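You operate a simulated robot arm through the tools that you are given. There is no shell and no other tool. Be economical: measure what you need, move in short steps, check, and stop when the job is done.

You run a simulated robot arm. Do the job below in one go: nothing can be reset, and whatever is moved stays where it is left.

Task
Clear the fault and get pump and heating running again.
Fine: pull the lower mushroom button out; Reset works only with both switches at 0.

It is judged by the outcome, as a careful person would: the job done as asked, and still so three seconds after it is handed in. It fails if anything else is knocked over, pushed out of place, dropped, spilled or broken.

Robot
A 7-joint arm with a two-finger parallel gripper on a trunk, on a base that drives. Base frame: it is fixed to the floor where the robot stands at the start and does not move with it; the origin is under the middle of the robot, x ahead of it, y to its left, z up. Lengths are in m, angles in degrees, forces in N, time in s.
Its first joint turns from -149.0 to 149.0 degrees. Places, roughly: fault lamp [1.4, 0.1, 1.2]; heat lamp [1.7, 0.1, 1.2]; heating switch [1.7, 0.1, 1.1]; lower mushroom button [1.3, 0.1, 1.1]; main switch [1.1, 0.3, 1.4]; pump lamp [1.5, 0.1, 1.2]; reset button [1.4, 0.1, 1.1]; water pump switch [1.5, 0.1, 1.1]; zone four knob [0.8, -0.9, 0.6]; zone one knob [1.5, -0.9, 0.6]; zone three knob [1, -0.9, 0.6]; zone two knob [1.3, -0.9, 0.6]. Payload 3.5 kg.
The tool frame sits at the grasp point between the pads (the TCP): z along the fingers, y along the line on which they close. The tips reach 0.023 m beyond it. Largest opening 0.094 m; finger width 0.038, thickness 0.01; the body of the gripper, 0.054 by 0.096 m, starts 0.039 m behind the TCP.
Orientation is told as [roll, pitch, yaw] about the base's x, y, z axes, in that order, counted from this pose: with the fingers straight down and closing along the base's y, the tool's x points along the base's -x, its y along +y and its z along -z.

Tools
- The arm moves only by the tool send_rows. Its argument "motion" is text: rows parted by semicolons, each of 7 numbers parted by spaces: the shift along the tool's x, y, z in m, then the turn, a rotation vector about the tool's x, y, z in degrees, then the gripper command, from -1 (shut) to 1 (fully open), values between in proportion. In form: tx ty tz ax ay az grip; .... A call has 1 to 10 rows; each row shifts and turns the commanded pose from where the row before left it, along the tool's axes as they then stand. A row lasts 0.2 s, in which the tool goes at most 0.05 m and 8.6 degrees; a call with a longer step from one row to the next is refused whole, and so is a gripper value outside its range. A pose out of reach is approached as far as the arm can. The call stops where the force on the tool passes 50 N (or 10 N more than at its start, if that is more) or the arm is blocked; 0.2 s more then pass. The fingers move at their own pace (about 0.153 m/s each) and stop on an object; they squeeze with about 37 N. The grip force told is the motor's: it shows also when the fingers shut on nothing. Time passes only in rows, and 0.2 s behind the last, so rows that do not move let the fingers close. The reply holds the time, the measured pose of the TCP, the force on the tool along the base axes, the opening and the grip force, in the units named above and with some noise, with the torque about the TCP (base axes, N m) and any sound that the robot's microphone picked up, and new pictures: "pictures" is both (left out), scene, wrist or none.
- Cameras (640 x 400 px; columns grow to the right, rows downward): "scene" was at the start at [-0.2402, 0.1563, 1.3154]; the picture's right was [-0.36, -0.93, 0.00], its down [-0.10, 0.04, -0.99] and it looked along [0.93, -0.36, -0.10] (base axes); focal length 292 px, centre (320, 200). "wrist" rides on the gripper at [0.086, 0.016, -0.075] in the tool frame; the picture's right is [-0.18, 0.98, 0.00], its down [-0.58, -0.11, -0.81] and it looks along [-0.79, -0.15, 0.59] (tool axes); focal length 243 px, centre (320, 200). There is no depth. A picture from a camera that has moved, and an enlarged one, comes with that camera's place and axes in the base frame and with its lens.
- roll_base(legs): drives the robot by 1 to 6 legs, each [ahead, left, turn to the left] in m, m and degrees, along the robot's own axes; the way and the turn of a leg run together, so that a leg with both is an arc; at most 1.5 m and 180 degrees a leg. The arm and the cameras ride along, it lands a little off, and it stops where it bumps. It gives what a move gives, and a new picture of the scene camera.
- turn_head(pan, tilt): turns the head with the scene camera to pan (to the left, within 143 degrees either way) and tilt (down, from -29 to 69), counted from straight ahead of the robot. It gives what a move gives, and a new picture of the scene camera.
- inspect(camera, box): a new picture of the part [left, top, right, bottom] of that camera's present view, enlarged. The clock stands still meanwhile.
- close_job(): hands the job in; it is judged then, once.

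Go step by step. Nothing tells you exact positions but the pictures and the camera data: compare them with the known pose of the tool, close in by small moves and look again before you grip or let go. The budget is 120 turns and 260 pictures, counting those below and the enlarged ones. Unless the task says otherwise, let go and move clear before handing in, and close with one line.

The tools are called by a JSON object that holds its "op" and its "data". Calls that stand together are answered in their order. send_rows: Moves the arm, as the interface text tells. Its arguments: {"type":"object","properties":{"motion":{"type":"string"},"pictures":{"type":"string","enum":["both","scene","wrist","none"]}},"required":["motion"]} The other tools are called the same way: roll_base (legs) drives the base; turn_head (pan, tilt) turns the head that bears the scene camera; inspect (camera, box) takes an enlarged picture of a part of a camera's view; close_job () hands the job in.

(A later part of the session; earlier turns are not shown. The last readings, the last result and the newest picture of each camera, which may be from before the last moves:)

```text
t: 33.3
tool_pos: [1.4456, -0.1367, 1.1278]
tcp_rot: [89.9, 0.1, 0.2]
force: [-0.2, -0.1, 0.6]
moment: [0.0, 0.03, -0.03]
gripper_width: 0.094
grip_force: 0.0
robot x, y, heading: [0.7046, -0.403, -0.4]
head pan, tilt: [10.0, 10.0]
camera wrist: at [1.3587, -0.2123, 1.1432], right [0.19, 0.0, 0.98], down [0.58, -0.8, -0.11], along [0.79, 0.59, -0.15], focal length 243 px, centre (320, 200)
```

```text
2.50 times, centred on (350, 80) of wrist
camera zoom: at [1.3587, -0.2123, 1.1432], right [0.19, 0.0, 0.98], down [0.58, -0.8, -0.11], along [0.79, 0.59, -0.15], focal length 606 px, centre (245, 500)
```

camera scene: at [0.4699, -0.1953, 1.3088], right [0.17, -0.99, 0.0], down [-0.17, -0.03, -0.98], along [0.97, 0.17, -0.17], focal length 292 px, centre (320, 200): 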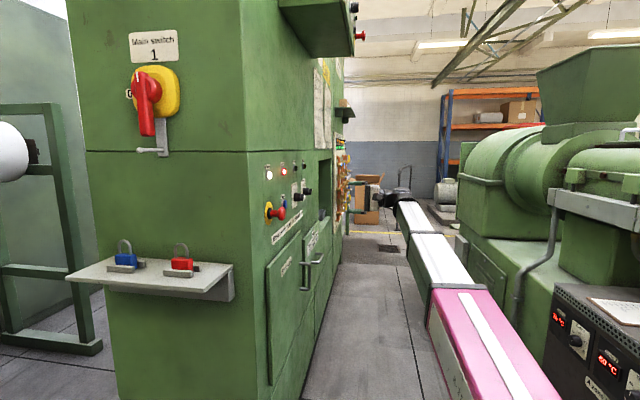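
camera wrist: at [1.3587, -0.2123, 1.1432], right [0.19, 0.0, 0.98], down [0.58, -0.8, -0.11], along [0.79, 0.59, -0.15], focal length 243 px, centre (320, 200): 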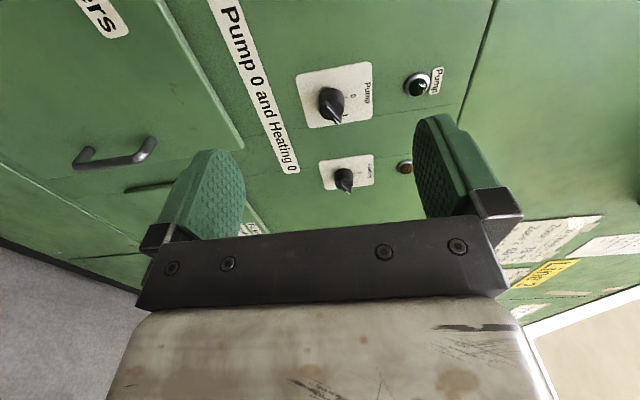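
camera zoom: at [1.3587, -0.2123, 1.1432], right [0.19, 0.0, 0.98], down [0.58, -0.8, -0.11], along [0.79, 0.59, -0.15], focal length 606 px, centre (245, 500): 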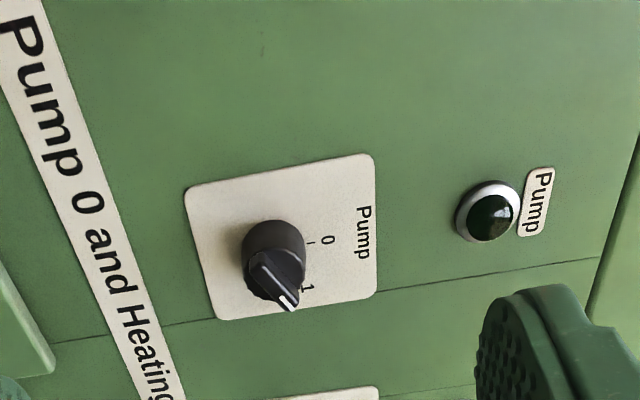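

Pump switch seems at "1" (right of "0" at top). I move closer for exact position and lever angle.

{"op": "send_rows", "data": {"motion": "0 0 0.03 0 0 0 1; 0 0 0.03 0 0 0 1; 0 0 0.03 0 0 0 1; 0 0 0 0 0 0 1", "pictures": "wrist"}}

{"op": "inspect", "data": {"camera": "wrist", "box": [250, 0, 410, 160]}}

{"op": "turn_head", "data": {"pan": 18, "tilt": 12}}

{"op": "inspect", "data": {"camera": "scene", "box": [290, 130, 390, 230]}}

```text
t: 34.3
tool_pos: [1.4453, -0.0458, 1.1267]
tcp_rot: [90.0, 0.0, 0.4]
force: [0.0, 0.1, 0.8]
moment: [0.02, -0.03, 0.0]
gripper_width: 0.0937
grip_force: 0.0
robot x, y, heading: [0.7058, -0.4023, -0.2]
head pan, tilt: [10.0, 10.0]
camera wrist: at [1.3594, -0.1215, 1.1421], right [0.19, 0.0, 0.98], down [0.58, -0.8, -0.11], along [0.79, 0.59, -0.15], focal length 243 px, centre (320, 200)
```

wrist: 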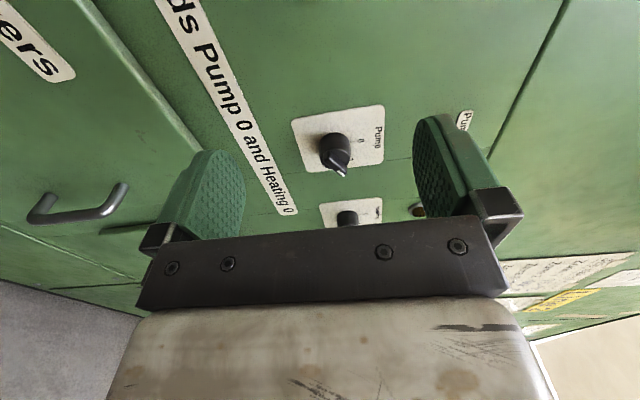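

```text
2.50 times, centred on (330, 80) of wrist
camera zoom: at [1.3594, -0.1215, 1.1421], right [0.19, 0.0, 0.98], down [0.58, -0.8, -0.11], along [0.79, 0.59, -0.15], focal length 606 px, centre (295, 500)
```

zoom: 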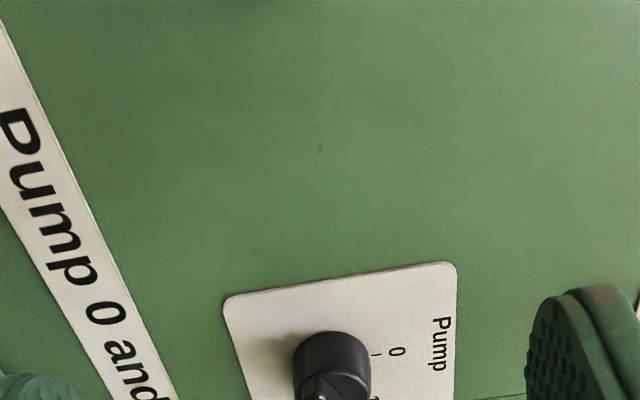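

```text
t: 35.0
tool_pos: [1.4453, -0.0464, 1.1268]
tcp_rot: [90.0, 0.0, 0.3]
force: [-0.7, 0.2, -0.2]
moment: [0.04, -0.01, -0.01]
gripper_width: 0.0942
grip_force: 0.1
robot x, y, heading: [0.7039, -0.4011, -0.2]
head pan, tilt: [18.0, 12.0]
camera scene: at [0.4671, -0.1827, 1.3055], right [0.31, -0.95, 0.0], down [-0.2, -0.06, -0.98], along [0.93, 0.3, -0.21], focal length 292 px, centre (320, 200)
```

scene: 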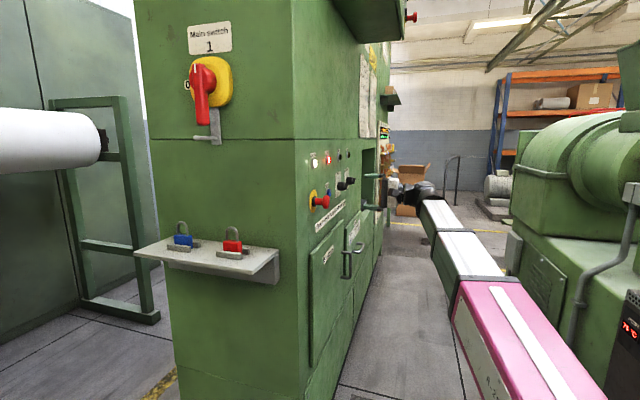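

```text
4.00 times, centred on (340, 180) of scene
camera zoom: at [0.4671, -0.1827, 1.3055], right [0.31, -0.95, 0.0], down [-0.2, -0.06, -0.98], along [0.93, 0.3, -0.21], focal length 1166 px, centre (240, 280)
```

zoom: 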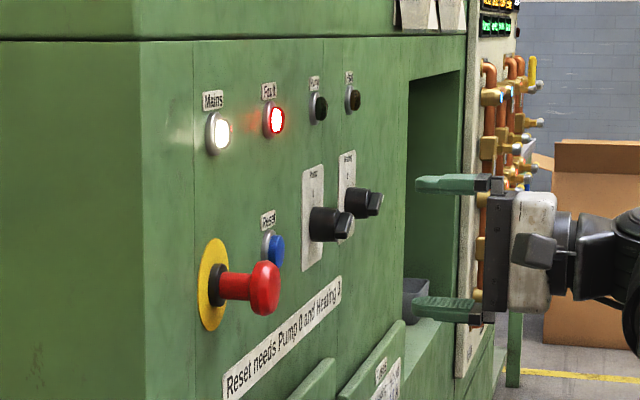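

I shift in x so the wrist camera sees the knob more face-on.

{"op": "send_rows", "data": {"motion": "-0.03 0 0 0 0 0 1; -0.03 0 0 0 0 0 1; -0.03 0 0 0 0 0 1; 0 0 0 0 0 0 1", "pictures": "none"}}

{"op": "inspect", "data": {"camera": "wrist", "box": [240, 0, 400, 160]}}

{"op": "inspect", "data": {"camera": "scene", "box": [320, 150, 380, 210]}}

```text
t: 36.0
tool_pos: [1.534, -0.0454, 1.1261]
tcp_rot: [90.0, 0.1, 0.3]
force: [0.3, -0.3, 0.7]
moment: [0.0, -0.02, 0.0]
gripper_width: 0.094
grip_force: 0.0
robot x, y, heading: [0.7026, -0.4032, -0.2]
head pan, tilt: [18.0, 12.0]
```

```text
2.50 times, centred on (320, 80) of wrist
camera zoom: at [1.4485, -0.12, 1.1415], right [0.19, 0.0, 0.98], down [0.58, -0.8, -0.11], along [0.79, 0.6, -0.15], focal length 606 px, centre (320, 500)
```

zoom: 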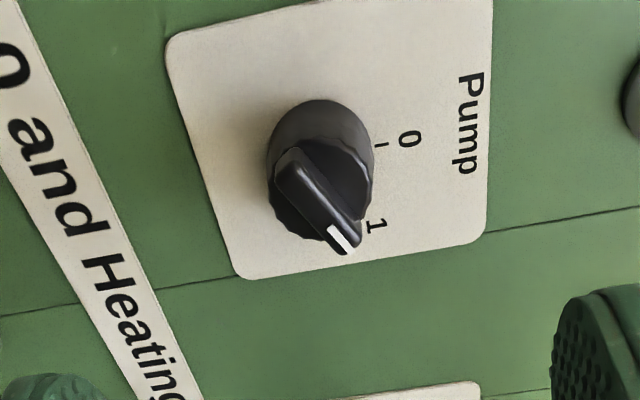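

```text
6.67 times, centred on (350, 180) of scene
camera zoom: at [0.4671, -0.1826, 1.3055], right [0.31, -0.95, 0.0], down [-0.2, -0.06, -0.98], along [0.93, 0.3, -0.21], focal length 1944 px, centre (120, 333)
```

zoom: 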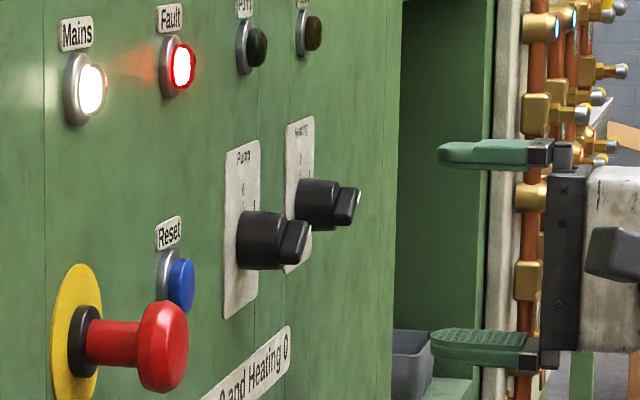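

Clear view: pump lever points about 60° right of "0", i.e. at 1; knob axis at about (1.541, z 1.124), lever front at y≈0.053. I roll the tool -30° to align the pads with the lever, then re-check.

{"op": "send_rows", "data": {"motion": "-0.007 -0.002 0.02 0 0 0 0.1; 0 0 0 0 0 -7.5 0.1; 0 0 0 0 0 -7.5 0.1; 0 0 0 0 0 -7.5 0.1; 0 0 0 0 0 -7.5 0.1; 0 0 0 0 0 0 0.1", "pictures": "wrist"}}

{"op": "inspect", "data": {"camera": "scene", "box": [320, 140, 400, 220]}}

```text
t: 37.4
tool_pos: [1.5419, -0.0261, 1.1254]
tcp_rot: [89.9, -30.0, 0.2]
force: [-0.9, -0.2, -0.1]
moment: [0.02, 0.03, 0.0]
gripper_width: 0.0519
grip_force: 0.1
robot x, y, heading: [0.707, -0.4014, -0.3]
head pan, tilt: [18.0, 12.0]
camera wrist: at [1.4591, -0.1016, 1.0948], right [-0.33, 0.0, 0.94], down [0.56, -0.8, 0.2], along [0.76, 0.59, 0.27], focal length 243 px, centre (320, 200)
```

wrist: 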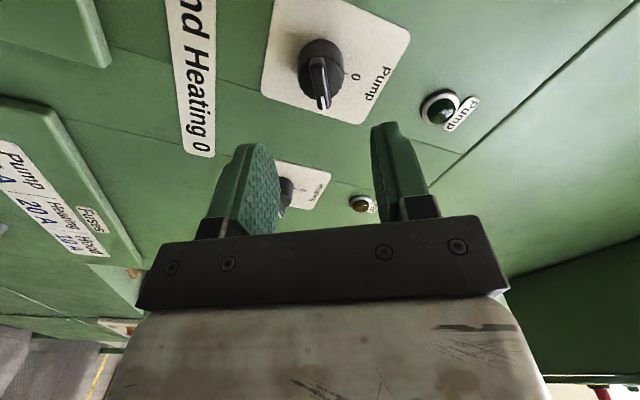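

```text
5.00 times, centred on (360, 180) of scene
camera zoom: at [0.4671, -0.1826, 1.3055], right [0.31, -0.95, 0.0], down [-0.2, -0.06, -0.98], along [0.93, 0.3, -0.21], focal length 1458 px, centre (120, 300)
```

zoom: 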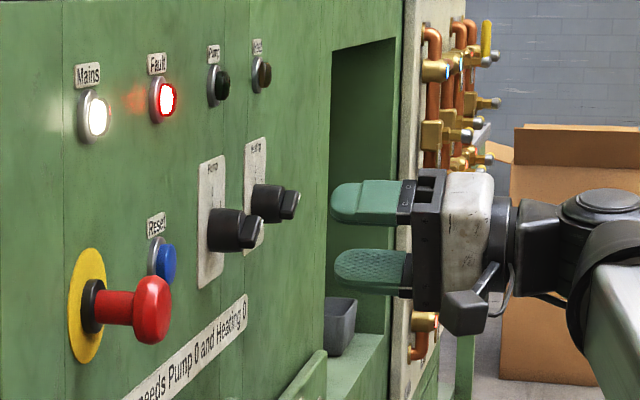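

The lever is aligned with the pads and centred. I advance to the lever and check before closing.

{"op": "send_rows", "data": {"motion": "0 -0.0015 0.03 0 0 0 0.1; 0 0 0.025 0 0 0 0.1; 0 0 0.014 0 0 0 0.1; 0 0 0 0 0 0 0.1", "pictures": "wrist"}}

{"op": "inspect", "data": {"camera": "scene", "box": [320, 140, 400, 220]}}

{"op": "inspect", "data": {"camera": "wrist", "box": [220, 80, 420, 240]}}

```text
t: 38.4
tool_pos: [1.5434, 0.0423, 1.1245]
tcp_rot: [90.0, -30.0, 0.3]
force: [-0.3, -0.6, 0.3]
moment: [-0.02, -0.01, 0.02]
gripper_width: 0.0515
grip_force: 0.0
robot x, y, heading: [0.707, -0.4007, -0.2]
head pan, tilt: [18.0, 12.0]
camera wrist: at [1.4604, -0.0328, 1.0948], right [-0.33, 0.0, 0.94], down [0.56, -0.8, 0.2], along [0.76, 0.59, 0.27], focal length 243 px, centre (320, 200)
```

wrist: 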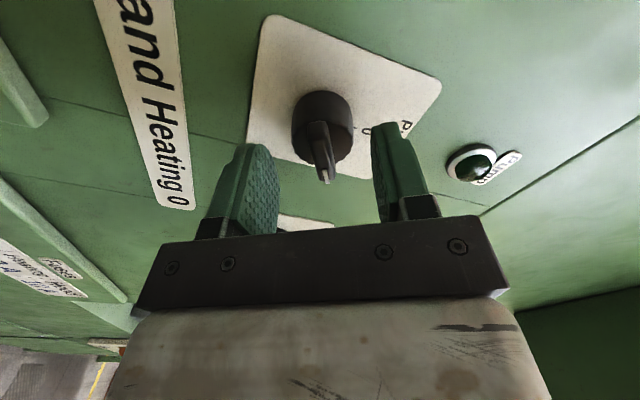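

```text
5.00 times, centred on (360, 180) of scene
camera zoom: at [0.4671, -0.1826, 1.3055], right [0.31, -0.95, 0.0], down [-0.2, -0.06, -0.98], along [0.93, 0.3, -0.21], focal length 1458 px, centre (120, 300)
```

zoom: 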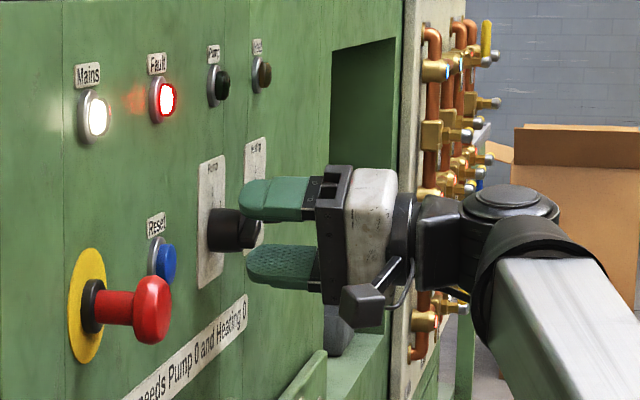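

```text
2.50 times, centred on (320, 160) of wrist
camera zoom: at [1.4604, -0.0328, 1.0948], right [-0.33, 0.0, 0.94], down [0.56, -0.8, 0.2], along [0.76, 0.59, 0.27], focal length 606 px, centre (320, 300)
```

zoom: 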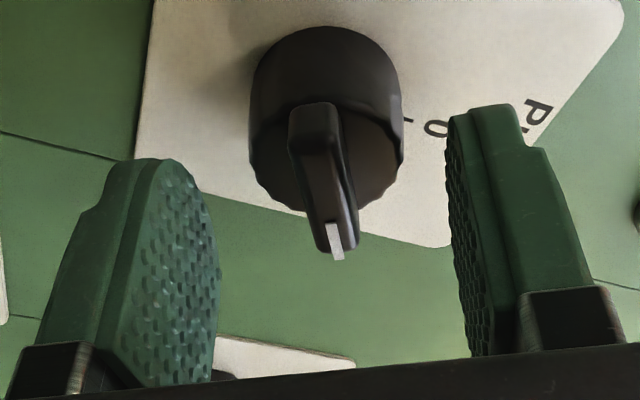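

I go 3 mm deeper and close on the lever.

{"op": "send_rows", "data": {"motion": "0.002 -0.001 0.003 0 0 0 0.1; 0 0 0 0 0 0 -0.6; 0 0 0 0 0 0 -1; 0 0 0 0 0 0 -1", "pictures": "wrist"}}

{"op": "inspect", "data": {"camera": "wrist", "box": [220, 80, 420, 240]}}

```text
t: 39.4
tool_pos: [1.5407, 0.0455, 1.1247]
tcp_rot: [90.3, -30.0, 0.1]
force: [-7.0, 3.4, 27.1]
moment: [0.4, 0.01, 0.32]
gripper_width: 0.0315
grip_force: 45.3
robot x, y, heading: [0.707, -0.4013, -0.2]
head pan, tilt: [18.0, 12.0]
camera wrist: at [1.4577, -0.0302, 1.0947], right [-0.33, -0.01, 0.94], down [0.56, -0.8, 0.19], along [0.76, 0.59, 0.27], focal length 243 px, centre (320, 200)
```

wrist: 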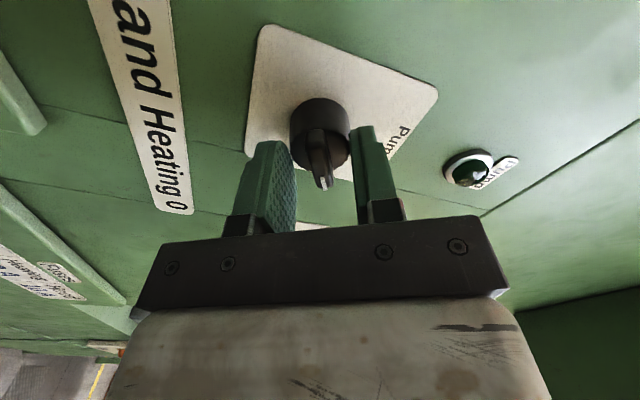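

```text
2.50 times, centred on (320, 160) of wrist
camera zoom: at [1.4577, -0.0302, 1.0947], right [-0.33, -0.01, 0.94], down [0.56, -0.8, 0.19], along [0.76, 0.59, 0.27], focal length 606 px, centre (320, 300)
```

zoom: 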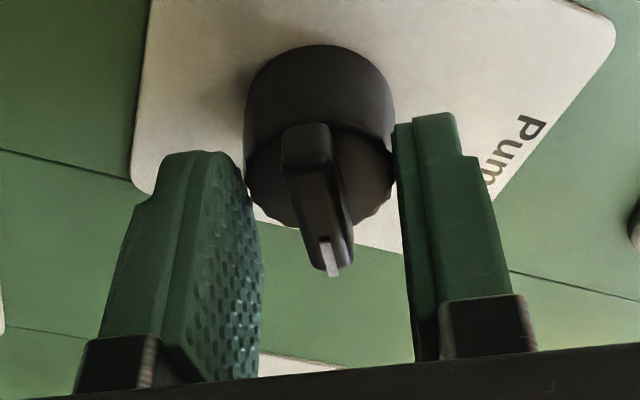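

The tips caught the knob's round body rather than the lever. I open, back off 7 mm and close again on the lever itself.

{"op": "send_rows", "data": {"motion": "0 0 0 0 0 0 0; 0 0.001 -0.008 0 0 0 0; 0 0 0 0 0 0 -0.3; 0 0 0 0 0 0 -1; 0 0 0 0 0 0 -1; 0 0 0 0 0 0 -1", "pictures": "none"}}

{"op": "inspect", "data": {"camera": "wrist", "box": [220, 80, 420, 240]}}

```text
t: 40.8
tool_pos: [1.5409, 0.0361, 1.1239]
tcp_rot: [90.1, -30.0, 0.1]
force: [-4.5, 2.0, 20.9]
moment: [-0.18, -0.05, 1.04]
gripper_width: 0.01
grip_force: 45.3
robot x, y, heading: [0.701, -0.4003, -0.5]
head pan, tilt: [18.0, 12.0]
```

```text
2.50 times, centred on (320, 160) of wrist
camera zoom: at [1.4568, -0.0382, 1.0944], right [-0.33, 0.0, 0.94], down [0.56, -0.8, 0.19], along [0.76, 0.59, 0.27], focal length 606 px, centre (320, 300)
```

zoom: 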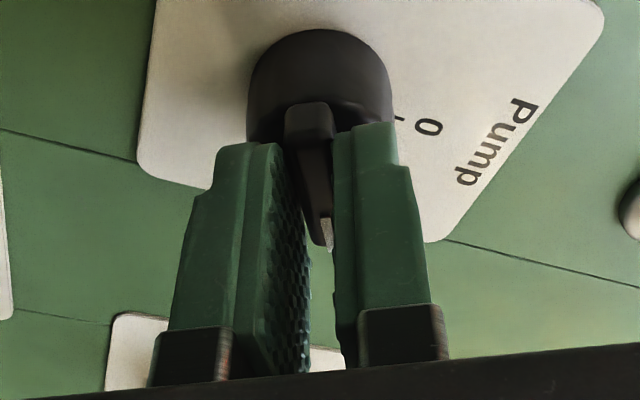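

Lever gripped (10 mm). I relieve the side load a bit and turn it counter-clockwise toward 0.

{"op": "send_rows", "data": {"motion": "0 0.002 0 0 0 0 -1; 0 0 0 0 0 -6 -1; 0 0 0 0 0 -6 -1; 0 0 0 0 0 -6 -1; 0 0 0 0 0 -6 -1; 0 0 0 0 0 0 -1", "pictures": "none"}}

{"op": "inspect", "data": {"camera": "wrist", "box": [220, 80, 420, 240]}}

```text
t: 42.2
tool_pos: [1.5397, 0.0382, 1.1246]
tcp_rot: [90.2, -54.0, 0.2]
force: [2.7, -0.3, 13.9]
moment: [-0.85, 0.01, 0.65]
gripper_width: 0.0099
grip_force: 45.4
robot x, y, heading: [0.7031, -0.4, -0.2]
head pan, tilt: [18.0, 12.0]
```

```text
2.50 times, centred on (320, 160) of wrist
camera zoom: at [1.4759, -0.038, 1.0631], right [-0.69, 0.0, 0.73], down [0.43, -0.81, 0.41], along [0.58, 0.59, 0.55], focal length 606 px, centre (320, 300)
```

zoom: 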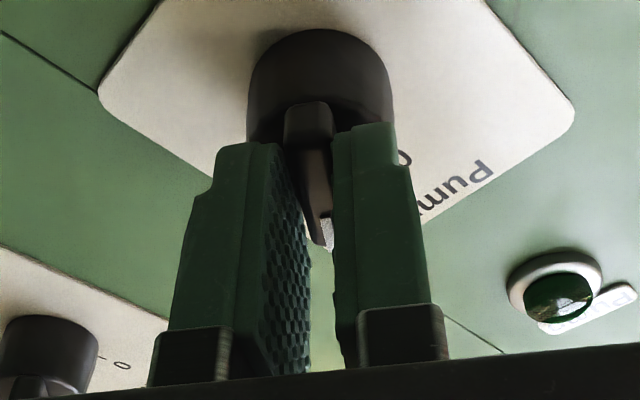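

The lever follows. I continue to vertical.

{"op": "send_rows", "data": {"motion": "0 0 0 0 0 -6 -1; 0 0 0 0 0 -6 -1; 0 0 0 0 0 -6 -1; 0 0 0 0 0 -6 -1; 0 0 0 0 0 -6 -1; 0 0 0 0 0 -6 -1; 0 0 0 0 0 0 -1", "pictures": "none"}}

{"op": "inspect", "data": {"camera": "wrist", "box": [220, 80, 420, 240]}}

{"op": "inspect", "data": {"camera": "scene", "box": [320, 140, 400, 220]}}

```text
t: 43.8
tool_pos: [1.54, 0.0382, 1.1239]
tcp_rot: [168.8, -90.0, -78.7]
force: [11.6, -4.7, 5.0]
moment: [-1.33, -0.01, -0.27]
gripper_width: 0.0098
grip_force: 45.0
robot x, y, heading: [0.7041, -0.4026, -0.4]
head pan, tilt: [18.0, 12.0]
```

```text
2.50 times, centred on (320, 160) of wrist
camera zoom: at [1.524, -0.0378, 1.0369], right [-0.98, 0.0, 0.18], down [0.11, -0.81, 0.58], along [0.15, 0.59, 0.79], focal length 606 px, centre (320, 300)
```

zoom: 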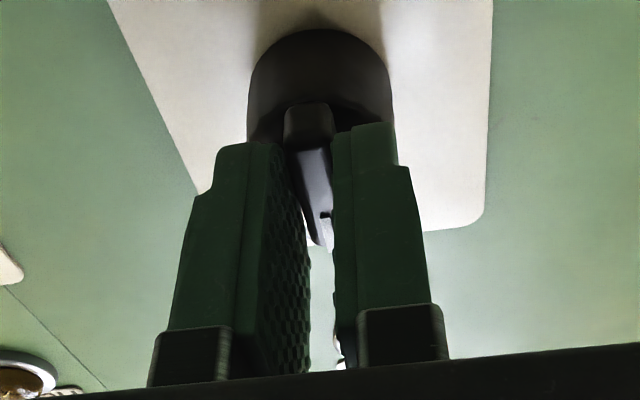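

```text
5.00 times, centred on (360, 180) of scene
camera zoom: at [0.4674, -0.1828, 1.3056], right [0.31, -0.95, 0.0], down [-0.2, -0.06, -0.98], along [0.93, 0.3, -0.21], focal length 1458 px, centre (120, 300)
```

zoom: 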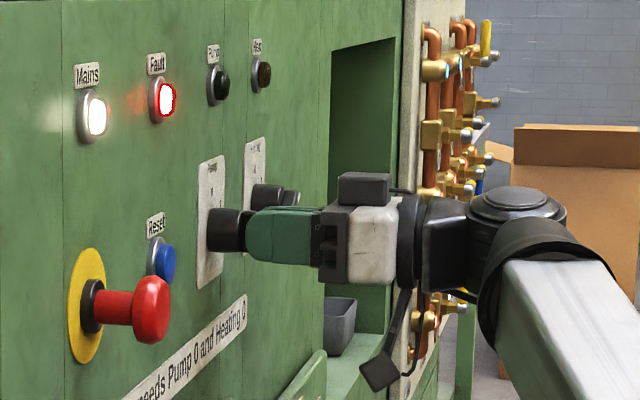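

Lever should be vertical at 0. I release, back off and look.

{"op": "send_rows", "data": {"motion": "0 0 0 0 0 0 0; 0 0 0 0 0 0 0; 0 0 -0.03 0 0 0 0; 0 0 -0.03 0 0 0 0; 0 0 -0.03 0 0 0 0; 0 0 0 0 0 0 0", "pictures": "wrist"}}

{"op": "inspect", "data": {"camera": "scene", "box": [330, 150, 380, 200]}}

```text
t: 45.2
tool_pos: [1.5407, -0.0523, 1.124]
tcp_rot: [114.4, -90.0, -24.2]
force: [-0.4, -0.1, 0.5]
moment: [0.0, -0.01, -0.01]
gripper_width: 0.0467
grip_force: 0.1
robot x, y, heading: [0.7039, -0.4057, 0.1]
head pan, tilt: [18.0, 12.0]
camera wrist: at [1.5242, -0.1276, 1.0377], right [-0.98, 0.0, 0.19], down [0.11, -0.81, 0.58], along [0.15, 0.59, 0.79], focal length 243 px, centre (320, 200)
```

wrist: 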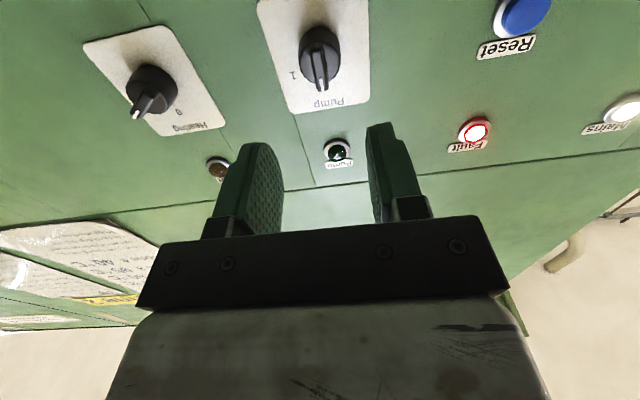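

```text
8.00 times, centred on (355, 175) of scene
camera zoom: at [0.4671, -0.1826, 1.3055], right [0.31, -0.95, 0.0], down [-0.2, -0.06, -0.98], along [0.93, 0.3, -0.21], focal length 2333 px, centre (40, 400)
```

zoom: 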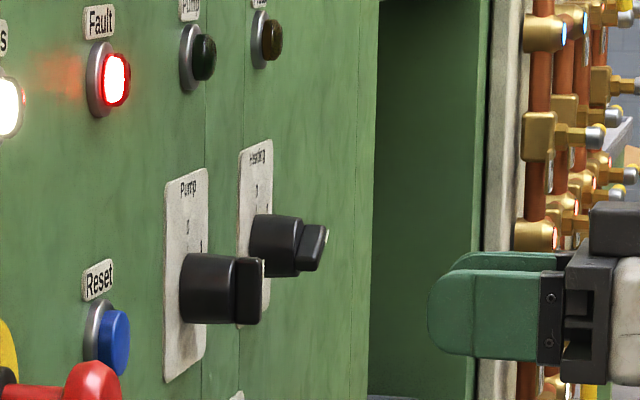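

Pump lever is at 0. Heating lever is also at 1, about 0.139 m farther in x. I roll the base ahead by that and turn the tool back by 60°.

{"op": "roll_base", "data": {"legs": [[0.139, 0, 0]]}}

{"op": "send_rows", "data": {"motion": "0 0 0 0 0 7.5 0.1; 0 0 0 0 0 7.5 0.1; 0 0 0 0 0 7.5 0.1; 0 0 0 0 0 7.5 0.1; 0 0 0 0 0 7.5 0.1; 0 0 0 0 0 7.5 0.1; 0 0 0 0 0 7.5 0.1; 0 0 0 0 0 7.5 0.1; 0 0 0 0 0 0 0.1", "pictures": "wrist"}}

{"op": "inspect", "data": {"camera": "wrist", "box": [240, 0, 400, 160]}}

{"op": "inspect", "data": {"camera": "scene", "box": [300, 140, 420, 240]}}

```text
t: 46.5
tool_pos: [1.6786, -0.0554, 1.1253]
tcp_rot: [112.9, -89.9, -22.7]
force: [-0.2, -0.4, -0.5]
moment: [-0.02, 0.01, -0.01]
gripper_width: 0.047
grip_force: 0.0
robot x, y, heading: [0.8424, -0.4004, -0.1]
head pan, tilt: [18.0, 12.0]
camera scene: at [0.6047, -0.1825, 1.3055], right [0.3, -0.95, 0.0], down [-0.2, -0.06, -0.98], along [0.93, 0.3, -0.21], focal length 292 px, centre (320, 200)
```

scene: 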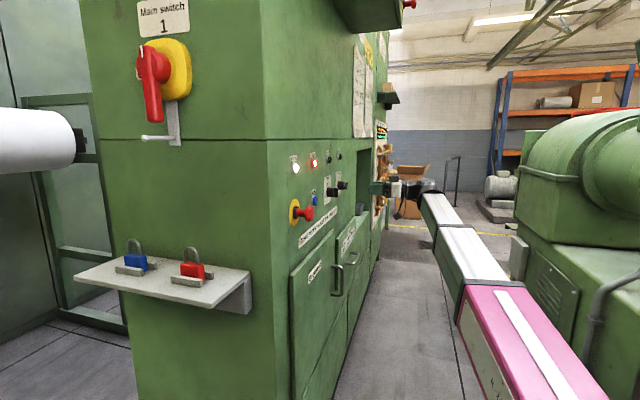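

```text
t: 48.5
tool_pos: [1.6782, -0.055, 1.1245]
tcp_rot: [90.0, -29.8, 0.1]
force: [0.0, 0.0, -0.2]
moment: [-0.02, 0.0, -0.01]
gripper_width: 0.0519
grip_force: 0.0
robot x, y, heading: [0.8401, -0.4007, -0.2]
head pan, tilt: [18.0, 12.0]
camera wrist: at [1.5957, -0.1302, 1.0949], right [-0.33, 0.0, 0.94], down [0.56, -0.81, 0.19], along [0.76, 0.59, 0.27], focal length 243 px, centre (320, 200)
```

wrist: 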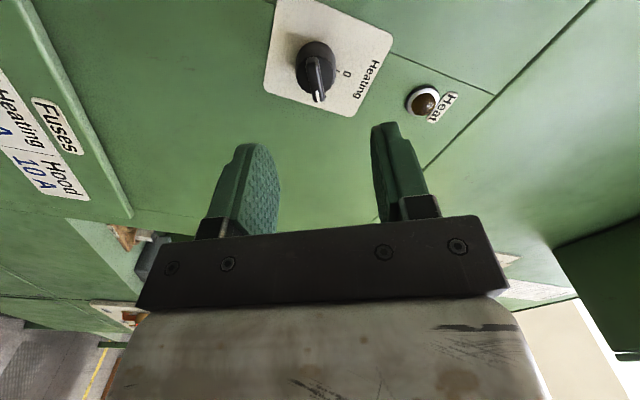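

```text
2.50 times, centred on (320, 80) of wrist
camera zoom: at [1.5957, -0.1302, 1.0949], right [-0.33, 0.0, 0.94], down [0.56, -0.81, 0.19], along [0.76, 0.59, 0.27], focal length 606 px, centre (320, 500)
```

zoom: 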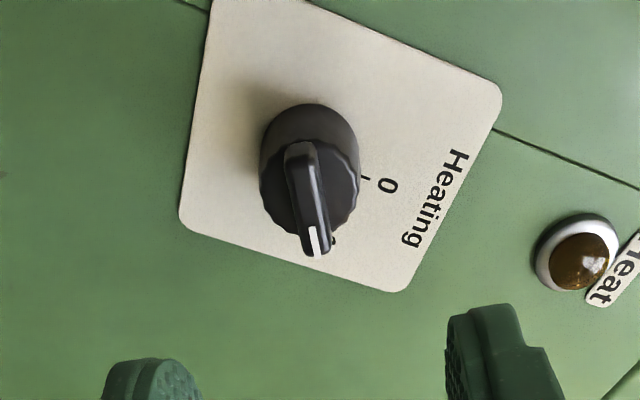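

```text
4.00 times, centred on (360, 190) of scene
camera zoom: at [0.6047, -0.1825, 1.3055], right [0.3, -0.95, 0.0], down [-0.2, -0.06, -0.98], along [0.93, 0.3, -0.21], focal length 1166 px, centre (160, 240)
```

zoom: 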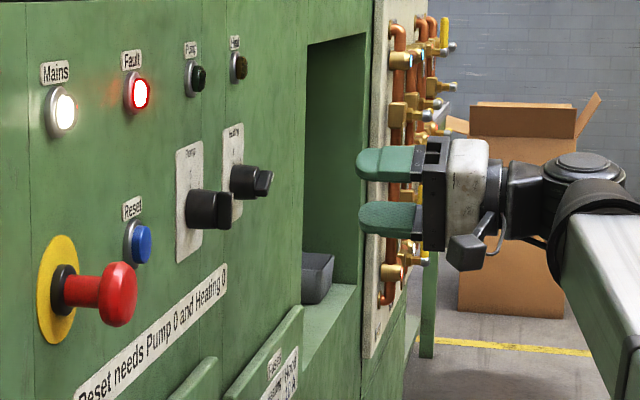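

Heating lever at about (1.688, z 1.125). I correct 1 cm in x, go in to the same depth as before, and check.

{"op": "send_rows", "data": {"motion": "-0.009 -0.004 0.02 0 0 0 0.1; 0 0 0.03 0 0 0 0.1; 0 0 0.03 0 0 0 0.1; 0 0 0.012 0 0 0 0.1; 0 0 0 0 0 0 0.1", "pictures": "none"}}

{"op": "inspect", "data": {"camera": "wrist", "box": [220, 80, 420, 240]}}

```text
t: 49.7
tool_pos: [1.6863, 0.0382, 1.1251]
tcp_rot: [90.0, -29.9, 0.1]
force: [0.0, -0.9, 0.8]
moment: [-0.02, 0.01, -0.03]
gripper_width: 0.0518
grip_force: 0.0
robot x, y, heading: [0.8428, -0.4022, -0.1]
head pan, tilt: [18.0, 12.0]
```

```text
2.50 times, centred on (320, 160) of wrist
camera zoom: at [1.6053, -0.0367, 1.0958], right [-0.33, 0.0, 0.94], down [0.56, -0.81, 0.2], along [0.76, 0.59, 0.27], focal length 606 px, centre (320, 300)
```

zoom: 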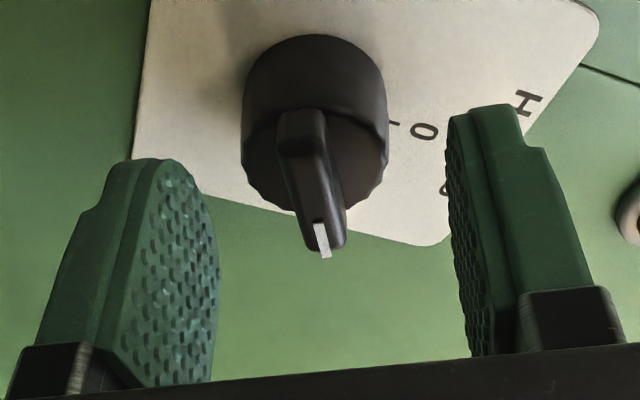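

Good alignment. Close and turn to 0.

{"op": "send_rows", "data": {"motion": "0 -0.001 -0.001 0 0 0 0; 0 0 0 0 0 0 -0.5; 0 0 0 0 0 0 -1; 0 0 0 0 0 0 -1", "pictures": "none"}}

{"op": "inspect", "data": {"camera": "wrist", "box": [220, 80, 420, 240]}}

```text
t: 50.7
tool_pos: [1.6891, 0.0368, 1.1241]
tcp_rot: [90.0, -29.9, 0.1]
force: [1.7, 0.6, -6.4]
moment: [-0.04, -0.07, -0.24]
gripper_width: 0.0096
grip_force: 45.1
robot x, y, heading: [0.8407, -0.4022, -0.7]
head pan, tilt: [18.0, 12.0]
```

```text
2.50 times, centred on (320, 160) of wrist
camera zoom: at [1.6061, -0.0385, 1.0947], right [-0.33, 0.0, 0.94], down [0.56, -0.81, 0.2], along [0.76, 0.59, 0.27], focal length 606 px, centre (320, 300)
```

zoom: 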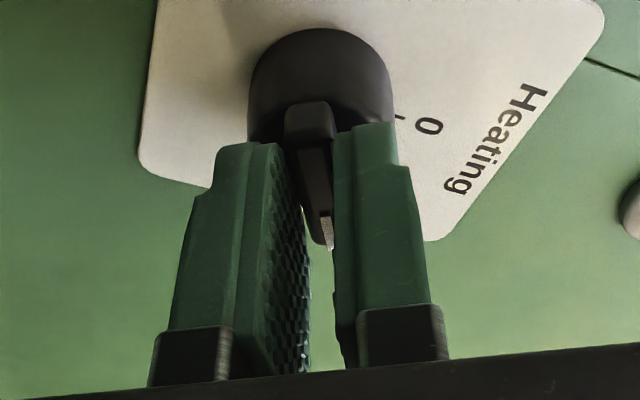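

{"op": "send_rows", "data": {"motion": "0 0 0 0 0 -6 -1; 0 0 0 0 0 -6 -1; 0 0 0 0 0 -6 -1; 0 0 0 0 0 -6 -1; 0 0 0 0 0 -6 -1; 0 0 0 0 0 -6 -1; 0 0 0 0 0 -6 -1; 0 0 0 0 0 -6 -1; 0 0 0 0 0 -6 -1; 0 0 0 0 0 -6 -1", "pictures": "none"}}

{"op": "send_rows", "data": {"motion": "0 0 0 0 0 0 0; 0 0 0 0 0 0 0; 0 0 -0.03 0 0 0 0; 0 0 -0.03 0 0 0 0; 0 0 -0.03 0 0 0 0; 0 0 -0.02 0 0 0 0; 0 0 0 0 0 0 0", "pictures": "wrist"}}

```text
t: 52.9
tool_pos: [1.6901, 0.0361, 1.1231]
tcp_rot: [-19.1, -90.0, 109.1]
force: [14.9, 15.6, -8.5]
moment: [-1.48, 0.02, -0.27]
gripper_width: 0.01
grip_force: 44.6
robot x, y, heading: [0.8396, -0.3994, -0.2]
head pan, tilt: [18.0, 12.0]
```

```text
t: 54.5
tool_pos: [1.6889, -0.0749, 1.1256]
tcp_rot: [112.7, -89.9, -22.5]
force: [0.1, 0.1, -0.5]
moment: [0.03, 0.01, 0.02]
gripper_width: 0.0468
grip_force: 0.1
robot x, y, heading: [0.8465, -0.4039, -0.1]
head pan, tilt: [18.0, 12.0]
camera wrist: at [1.6726, -0.1487, 1.0383], right [-0.98, 0.0, 0.19], down [0.11, -0.81, 0.58], along [0.15, 0.59, 0.79], focal length 243 px, centre (320, 200)
```

wrist: 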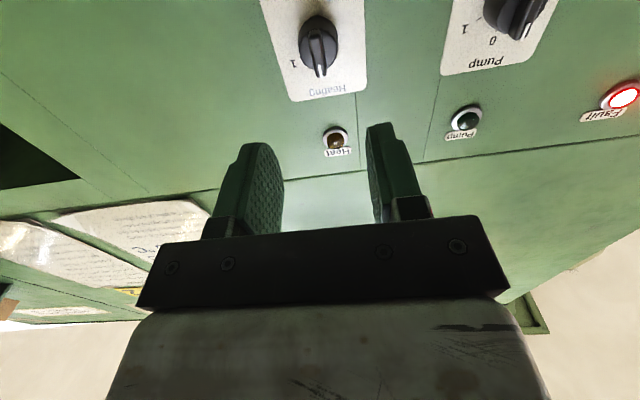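

Heating is at 0. Quick zoom to confirm both levers; then back to the reset button at x≈1.39: roll the base back 0.29 m.

{"op": "inspect", "data": {"camera": "wrist", "box": [260, 0, 560, 120]}}

{"op": "roll_base", "data": {"legs": [[-0.297, 0, 0]]}}

{"op": "send_rows", "data": {"motion": "0 0 0 0 0 8 0; 0 0 0 0 0 8 -0.5; 0 0 0 0 0 8 -1; 0 0 0 0 0 8 -1; 0 0 0 0 0 8 -1; 0 0 0 0 0 8 -1; 0 0 0 0 0 8 -1; 0 0 0 0 0 4 -1; 0 0 0 0 0 0 -1", "pictures": "wrist"}}

{"op": "inspect", "data": {"camera": "scene", "box": [280, 140, 400, 240]}}

```text
2.13 times, centred on (410, 60) of wrist
camera zoom: at [1.6726, -0.1487, 1.0383], right [-0.98, 0.0, 0.19], down [0.11, -0.81, 0.58], along [0.15, 0.59, 0.79], focal length 518 px, centre (128, 499)
```

zoom: 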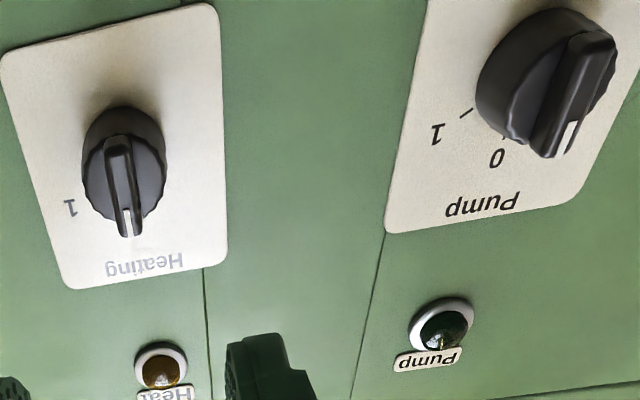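

```text
t: 56.5
tool_pos: [1.3907, -0.069, 1.1258]
tcp_rot: [112.5, -89.9, -22.3]
force: [-0.4, 0.5, 0.1]
moment: [0.01, -0.02, 0.0]
gripper_width: 0.0471
grip_force: 0.0
robot x, y, heading: [0.5437, -0.3981, -0.4]
head pan, tilt: [18.0, 12.0]
camera scene: at [0.3065, -0.182, 1.3055], right [0.31, -0.95, 0.0], down [-0.2, -0.06, -0.98], along [0.93, 0.3, -0.21], focal length 292 px, centre (320, 200)
```

scene: 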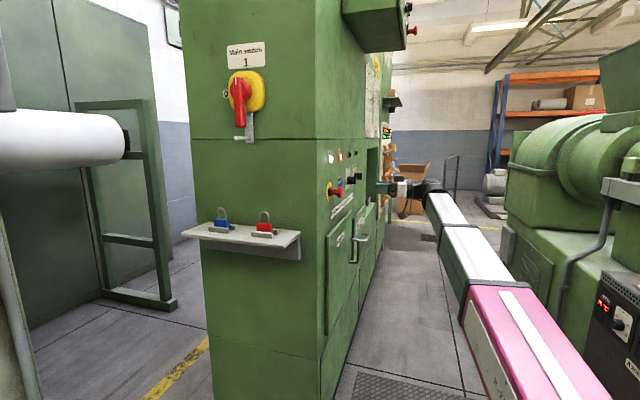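

```text
t: 58.5
tool_pos: [1.3906, -0.0687, 1.1247]
tcp_rot: [90.0, -29.9, 0.2]
force: [0.9, -0.2, -0.5]
moment: [0.03, 0.04, -0.01]
gripper_width: 0.0002
grip_force: 37.0
robot x, y, heading: [0.5438, -0.3996, -0.3]
head pan, tilt: [18.0, 12.0]
camera wrist: at [1.3077, -0.1444, 1.0955], right [-0.33, 0.0, 0.94], down [0.56, -0.8, 0.19], along [0.76, 0.59, 0.27], focal length 243 px, centre (320, 200)
```

wrist: 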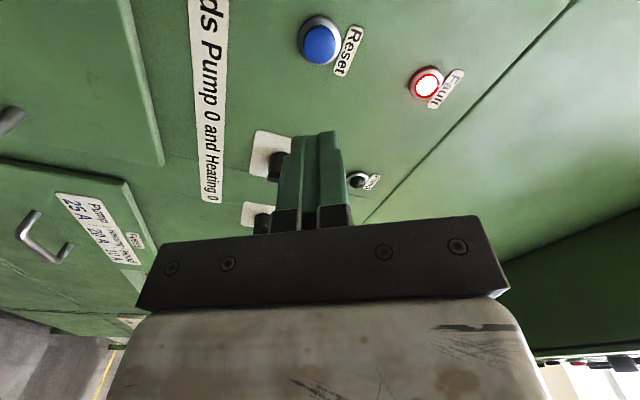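

```text
4.00 times, centred on (340, 190) of scene
camera zoom: at [0.3065, -0.182, 1.3055], right [0.31, -0.95, 0.0], down [-0.2, -0.06, -0.98], along [0.93, 0.3, -0.21], focal length 1166 px, centre (240, 240)
```

zoom: 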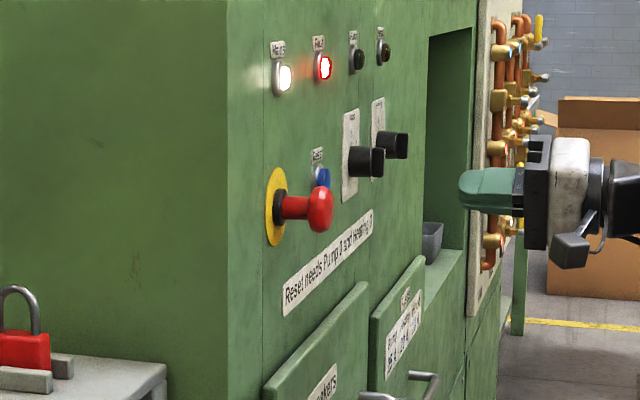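

Both switches at 0, the fingers shut, and the reset button is straight ahead at (1.392, 1.125). I approach and press gently.

{"op": "send_rows", "data": {"motion": "0 0 0.03 0 0 0 -1; 0 0 0.04 0 0 0 -1; 0 0 0.04 0 0 0 -1; 0 0 0.01 0 0 0 -1; 0 0 0 0 0 0 -1", "pictures": "wrist"}}

{"op": "inspect", "data": {"camera": "scene", "box": [310, 150, 370, 210]}}

```text
t: 59.7
tool_pos: [1.3897, 0.0516, 1.1254]
tcp_rot: [90.0, -29.9, 0.2]
force: [-0.8, 0.0, 0.1]
moment: [0.02, 0.0, -0.01]
gripper_width: 0.0
grip_force: 36.8
robot x, y, heading: [0.545, -0.4014, 0.2]
head pan, tilt: [18.0, 12.0]
camera wrist: at [1.3057, -0.0246, 1.0951], right [-0.33, 0.0, 0.94], down [0.56, -0.8, 0.2], along [0.76, 0.59, 0.27], focal length 243 px, centre (320, 200)
```

wrist: 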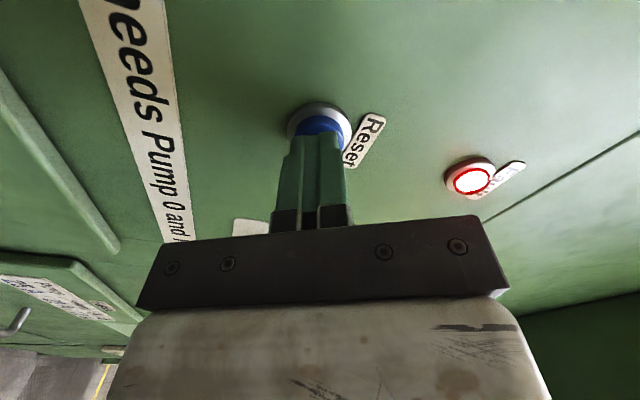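

```text
6.67 times, centred on (340, 180) of scene
camera zoom: at [0.3064, -0.182, 1.3055], right [0.31, -0.95, 0.0], down [-0.2, -0.06, -0.98], along [0.93, 0.3, -0.21], focal length 1944 px, centre (187, 333)
```

zoom: 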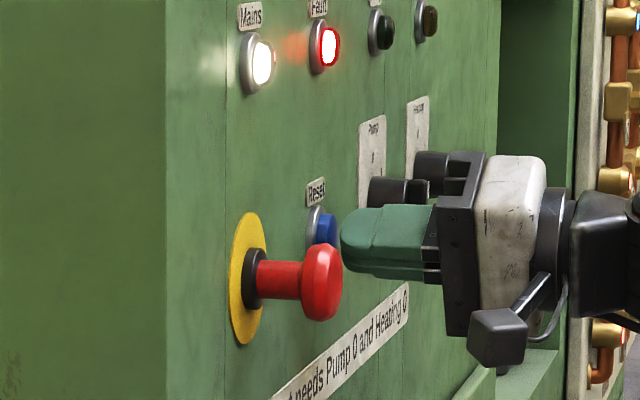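

Just short of the button. I raise 3 mm and press in small steps.

{"op": "send_rows", "data": {"motion": "-0.0015 0.0026 0 0 0 0 -1; 0 0 0.004 0 0 0 -1; 0 0 0.004 0 0 0 -1; 0 0 0.004 0 0 0 -1; 0 0 0.003 0 0 0 -1; 0 0 0.003 0 0 0 -1; 0 0 0 0 0 0 -1; 0 0 -0.02 0 0 0 -1; 0 0 -0.02 0 0 0 -1; 0 0 0 0 0 0 -1", "pictures": "wrist"}}

{"op": "inspect", "data": {"camera": "scene", "box": [310, 150, 370, 210]}}

```text
t: 61.9
tool_pos: [1.3904, 0.0298, 1.1287]
tcp_rot: [90.1, -30.0, 0.2]
force: [0.3, -0.4, 0.5]
moment: [0.01, 0.0, 0.02]
gripper_width: 0.0
grip_force: 37.0
robot x, y, heading: [0.539, -0.3982, -0.1]
head pan, tilt: [18.0, 12.0]
heard: click
camera wrist: at [1.3069, -0.0451, 1.0993], right [-0.33, 0.0, 0.94], down [0.56, -0.8, 0.2], along [0.76, 0.59, 0.27], focal length 243 px, centre (320, 200)
```

wrist: 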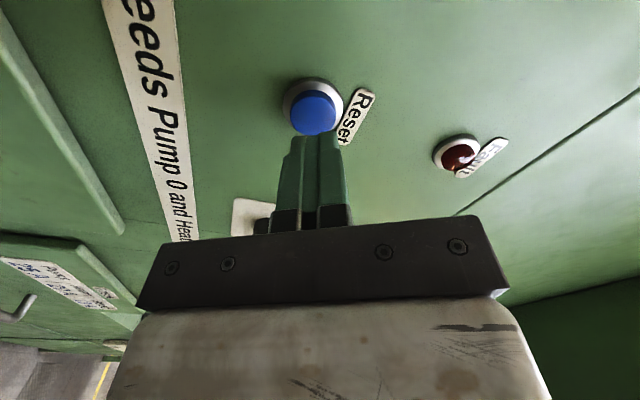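

```text
6.67 times, centred on (340, 180) of scene
camera zoom: at [0.3065, -0.1818, 1.3055], right [0.31, -0.95, 0.0], down [-0.2, -0.06, -0.98], along [0.93, 0.3, -0.21], focal length 1944 px, centre (187, 333)
```

zoom: 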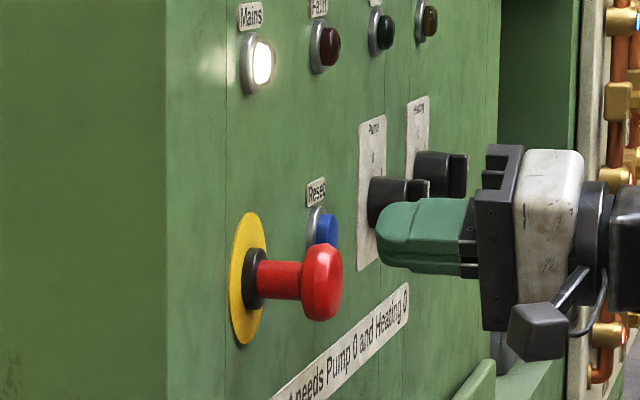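

Click, and the fault lamp is out. Now pump: back off, roll ahead 0.15 m, open and turn the tool to grip the vertical lever.

{"op": "send_rows", "data": {"motion": "0.002 -0.0035 -0.02 0 0 0 -1; 0 0 -0.03 0 0 0 -0.5; 0 0 -0.035 0 0 0 0.1; 0 0 0 0 0 0 0.1", "pictures": "none"}}

{"op": "roll_base", "data": {"legs": [[0.15, 0, 0]]}}

{"op": "send_rows", "data": {"motion": "0 0 0 0 0 -7.5 0.1; 0 0 0 0 0 -7.5 0.1; 0 0 0 0 0 -7.5 0.1; 0 0 0 0 0 -7.5 0.1; 0 0 0 0 0 -7.5 0.1; 0 0 0 0 0 -7.5 0.1; 0 0 0 0 0 -7.5 0.1; 0 0 0 0 0 -7.5 0.1; 0 0 0 0 0 0 0.1", "pictures": "wrist"}}

{"op": "inspect", "data": {"camera": "wrist", "box": [240, 0, 400, 160]}}

```text
t: 62.9
tool_pos: [1.3899, -0.056, 1.1245]
tcp_rot: [90.0, -29.9, 0.3]
force: [-0.5, -0.1, 0.1]
moment: [-0.01, -0.04, 0.02]
gripper_width: 0.0517
grip_force: 0.1
robot x, y, heading: [0.5393, -0.3985, -0.2]
head pan, tilt: [18.0, 12.0]
```

```text
t: 64.3
tool_pos: [1.5392, -0.0568, 1.1237]
tcp_rot: [90.0, -30.0, 0.2]
force: [0.7, -0.6, 0.4]
moment: [-0.01, 0.01, 0.0]
gripper_width: 0.0515
grip_force: 0.1
robot x, y, heading: [0.6939, -0.4004, 0.1]
head pan, tilt: [18.0, 12.0]
camera scene: at [0.4544, -0.1821, 1.3055], right [0.31, -0.95, 0.0], down [-0.2, -0.06, -0.98], along [0.93, 0.3, -0.21], focal length 292 px, centre (320, 200)
```

scene: 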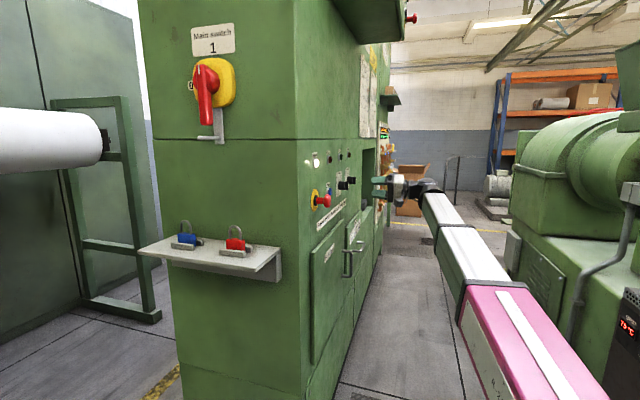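

```text
t: 66.3
tool_pos: [1.539, -0.0585, 1.1248]
tcp_rot: [-152.8, -90.0, -117.0]
force: [-0.3, -0.1, 1.5]
moment: [-0.02, 0.01, 0.0]
gripper_width: 0.0517
grip_force: 0.1
robot x, y, heading: [0.6925, -0.4011, -0.3]
head pan, tilt: [18.0, 12.0]
camera wrist: at [1.5224, -0.1331, 1.0371], right [-0.98, 0.0, 0.18], down [0.11, -0.81, 0.58], along [0.15, 0.59, 0.79], focal length 243 px, centre (320, 200)
```

wrist: 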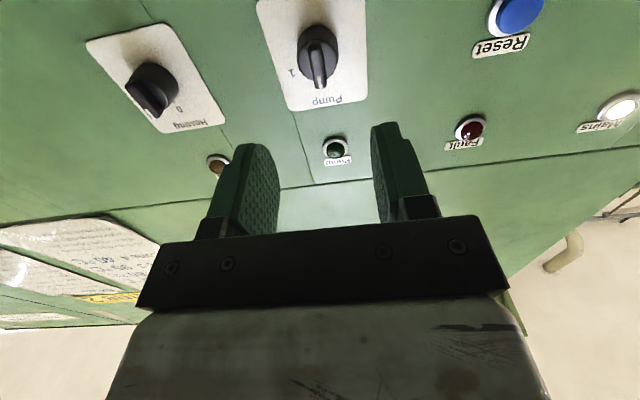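

```text
2.50 times, centred on (320, 80) of wrist
camera zoom: at [1.5224, -0.1331, 1.0371], right [-0.98, 0.0, 0.18], down [0.11, -0.81, 0.58], along [0.15, 0.59, 0.79], focal length 606 px, centre (320, 500)
```

zoom: 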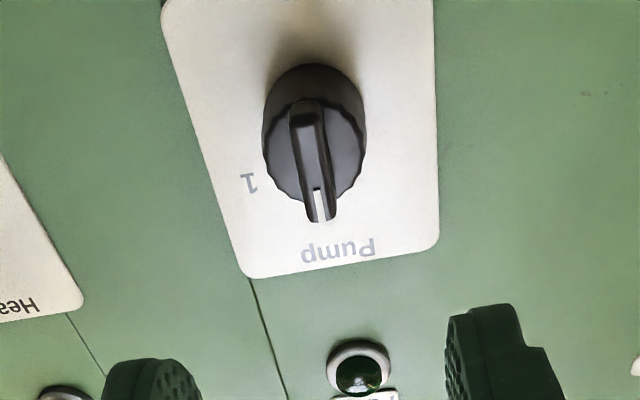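

Lever is centred. I go in, close, and check.

{"op": "send_rows", "data": {"motion": "0 -0.0015 0.03 0 0 0 0.1; 0 0 0.03 0 0 0 0.1; 0 0 0.03 0 0 0 0.1; 0 0 0.0055 0 0 0 0; 0 0 0 0 0 0 -0.5; 0 0 0 0 0 0 -1; 0 0 0 0 0 0 -1", "pictures": "none"}}

{"op": "inspect", "data": {"camera": "wrist", "box": [220, 80, 420, 240]}}

```text
t: 67.9
tool_pos: [1.5406, 0.0366, 1.1245]
tcp_rot: [102.8, -89.9, -12.6]
force: [5.6, 3.0, 0.3]
moment: [-0.26, -0.01, -0.21]
gripper_width: 0.0098
grip_force: 44.6
robot x, y, heading: [0.6913, -0.4008, -0.4]
head pan, tilt: [18.0, 12.0]
```

```text
2.50 times, centred on (320, 160) of wrist
camera zoom: at [1.5239, -0.0379, 1.0378], right [-0.98, 0.0, 0.19], down [0.11, -0.81, 0.58], along [0.15, 0.59, 0.79], focal length 606 px, centre (320, 300)
```

zoom: 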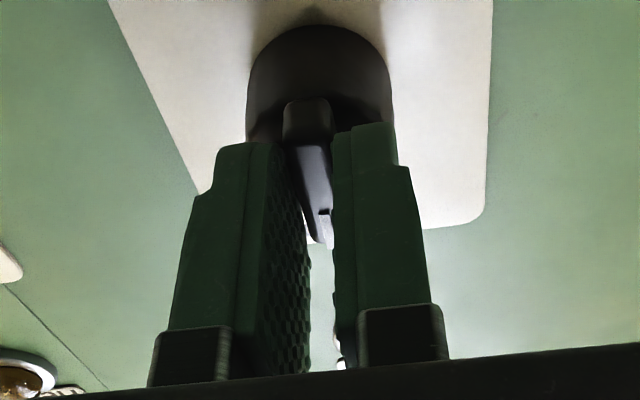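

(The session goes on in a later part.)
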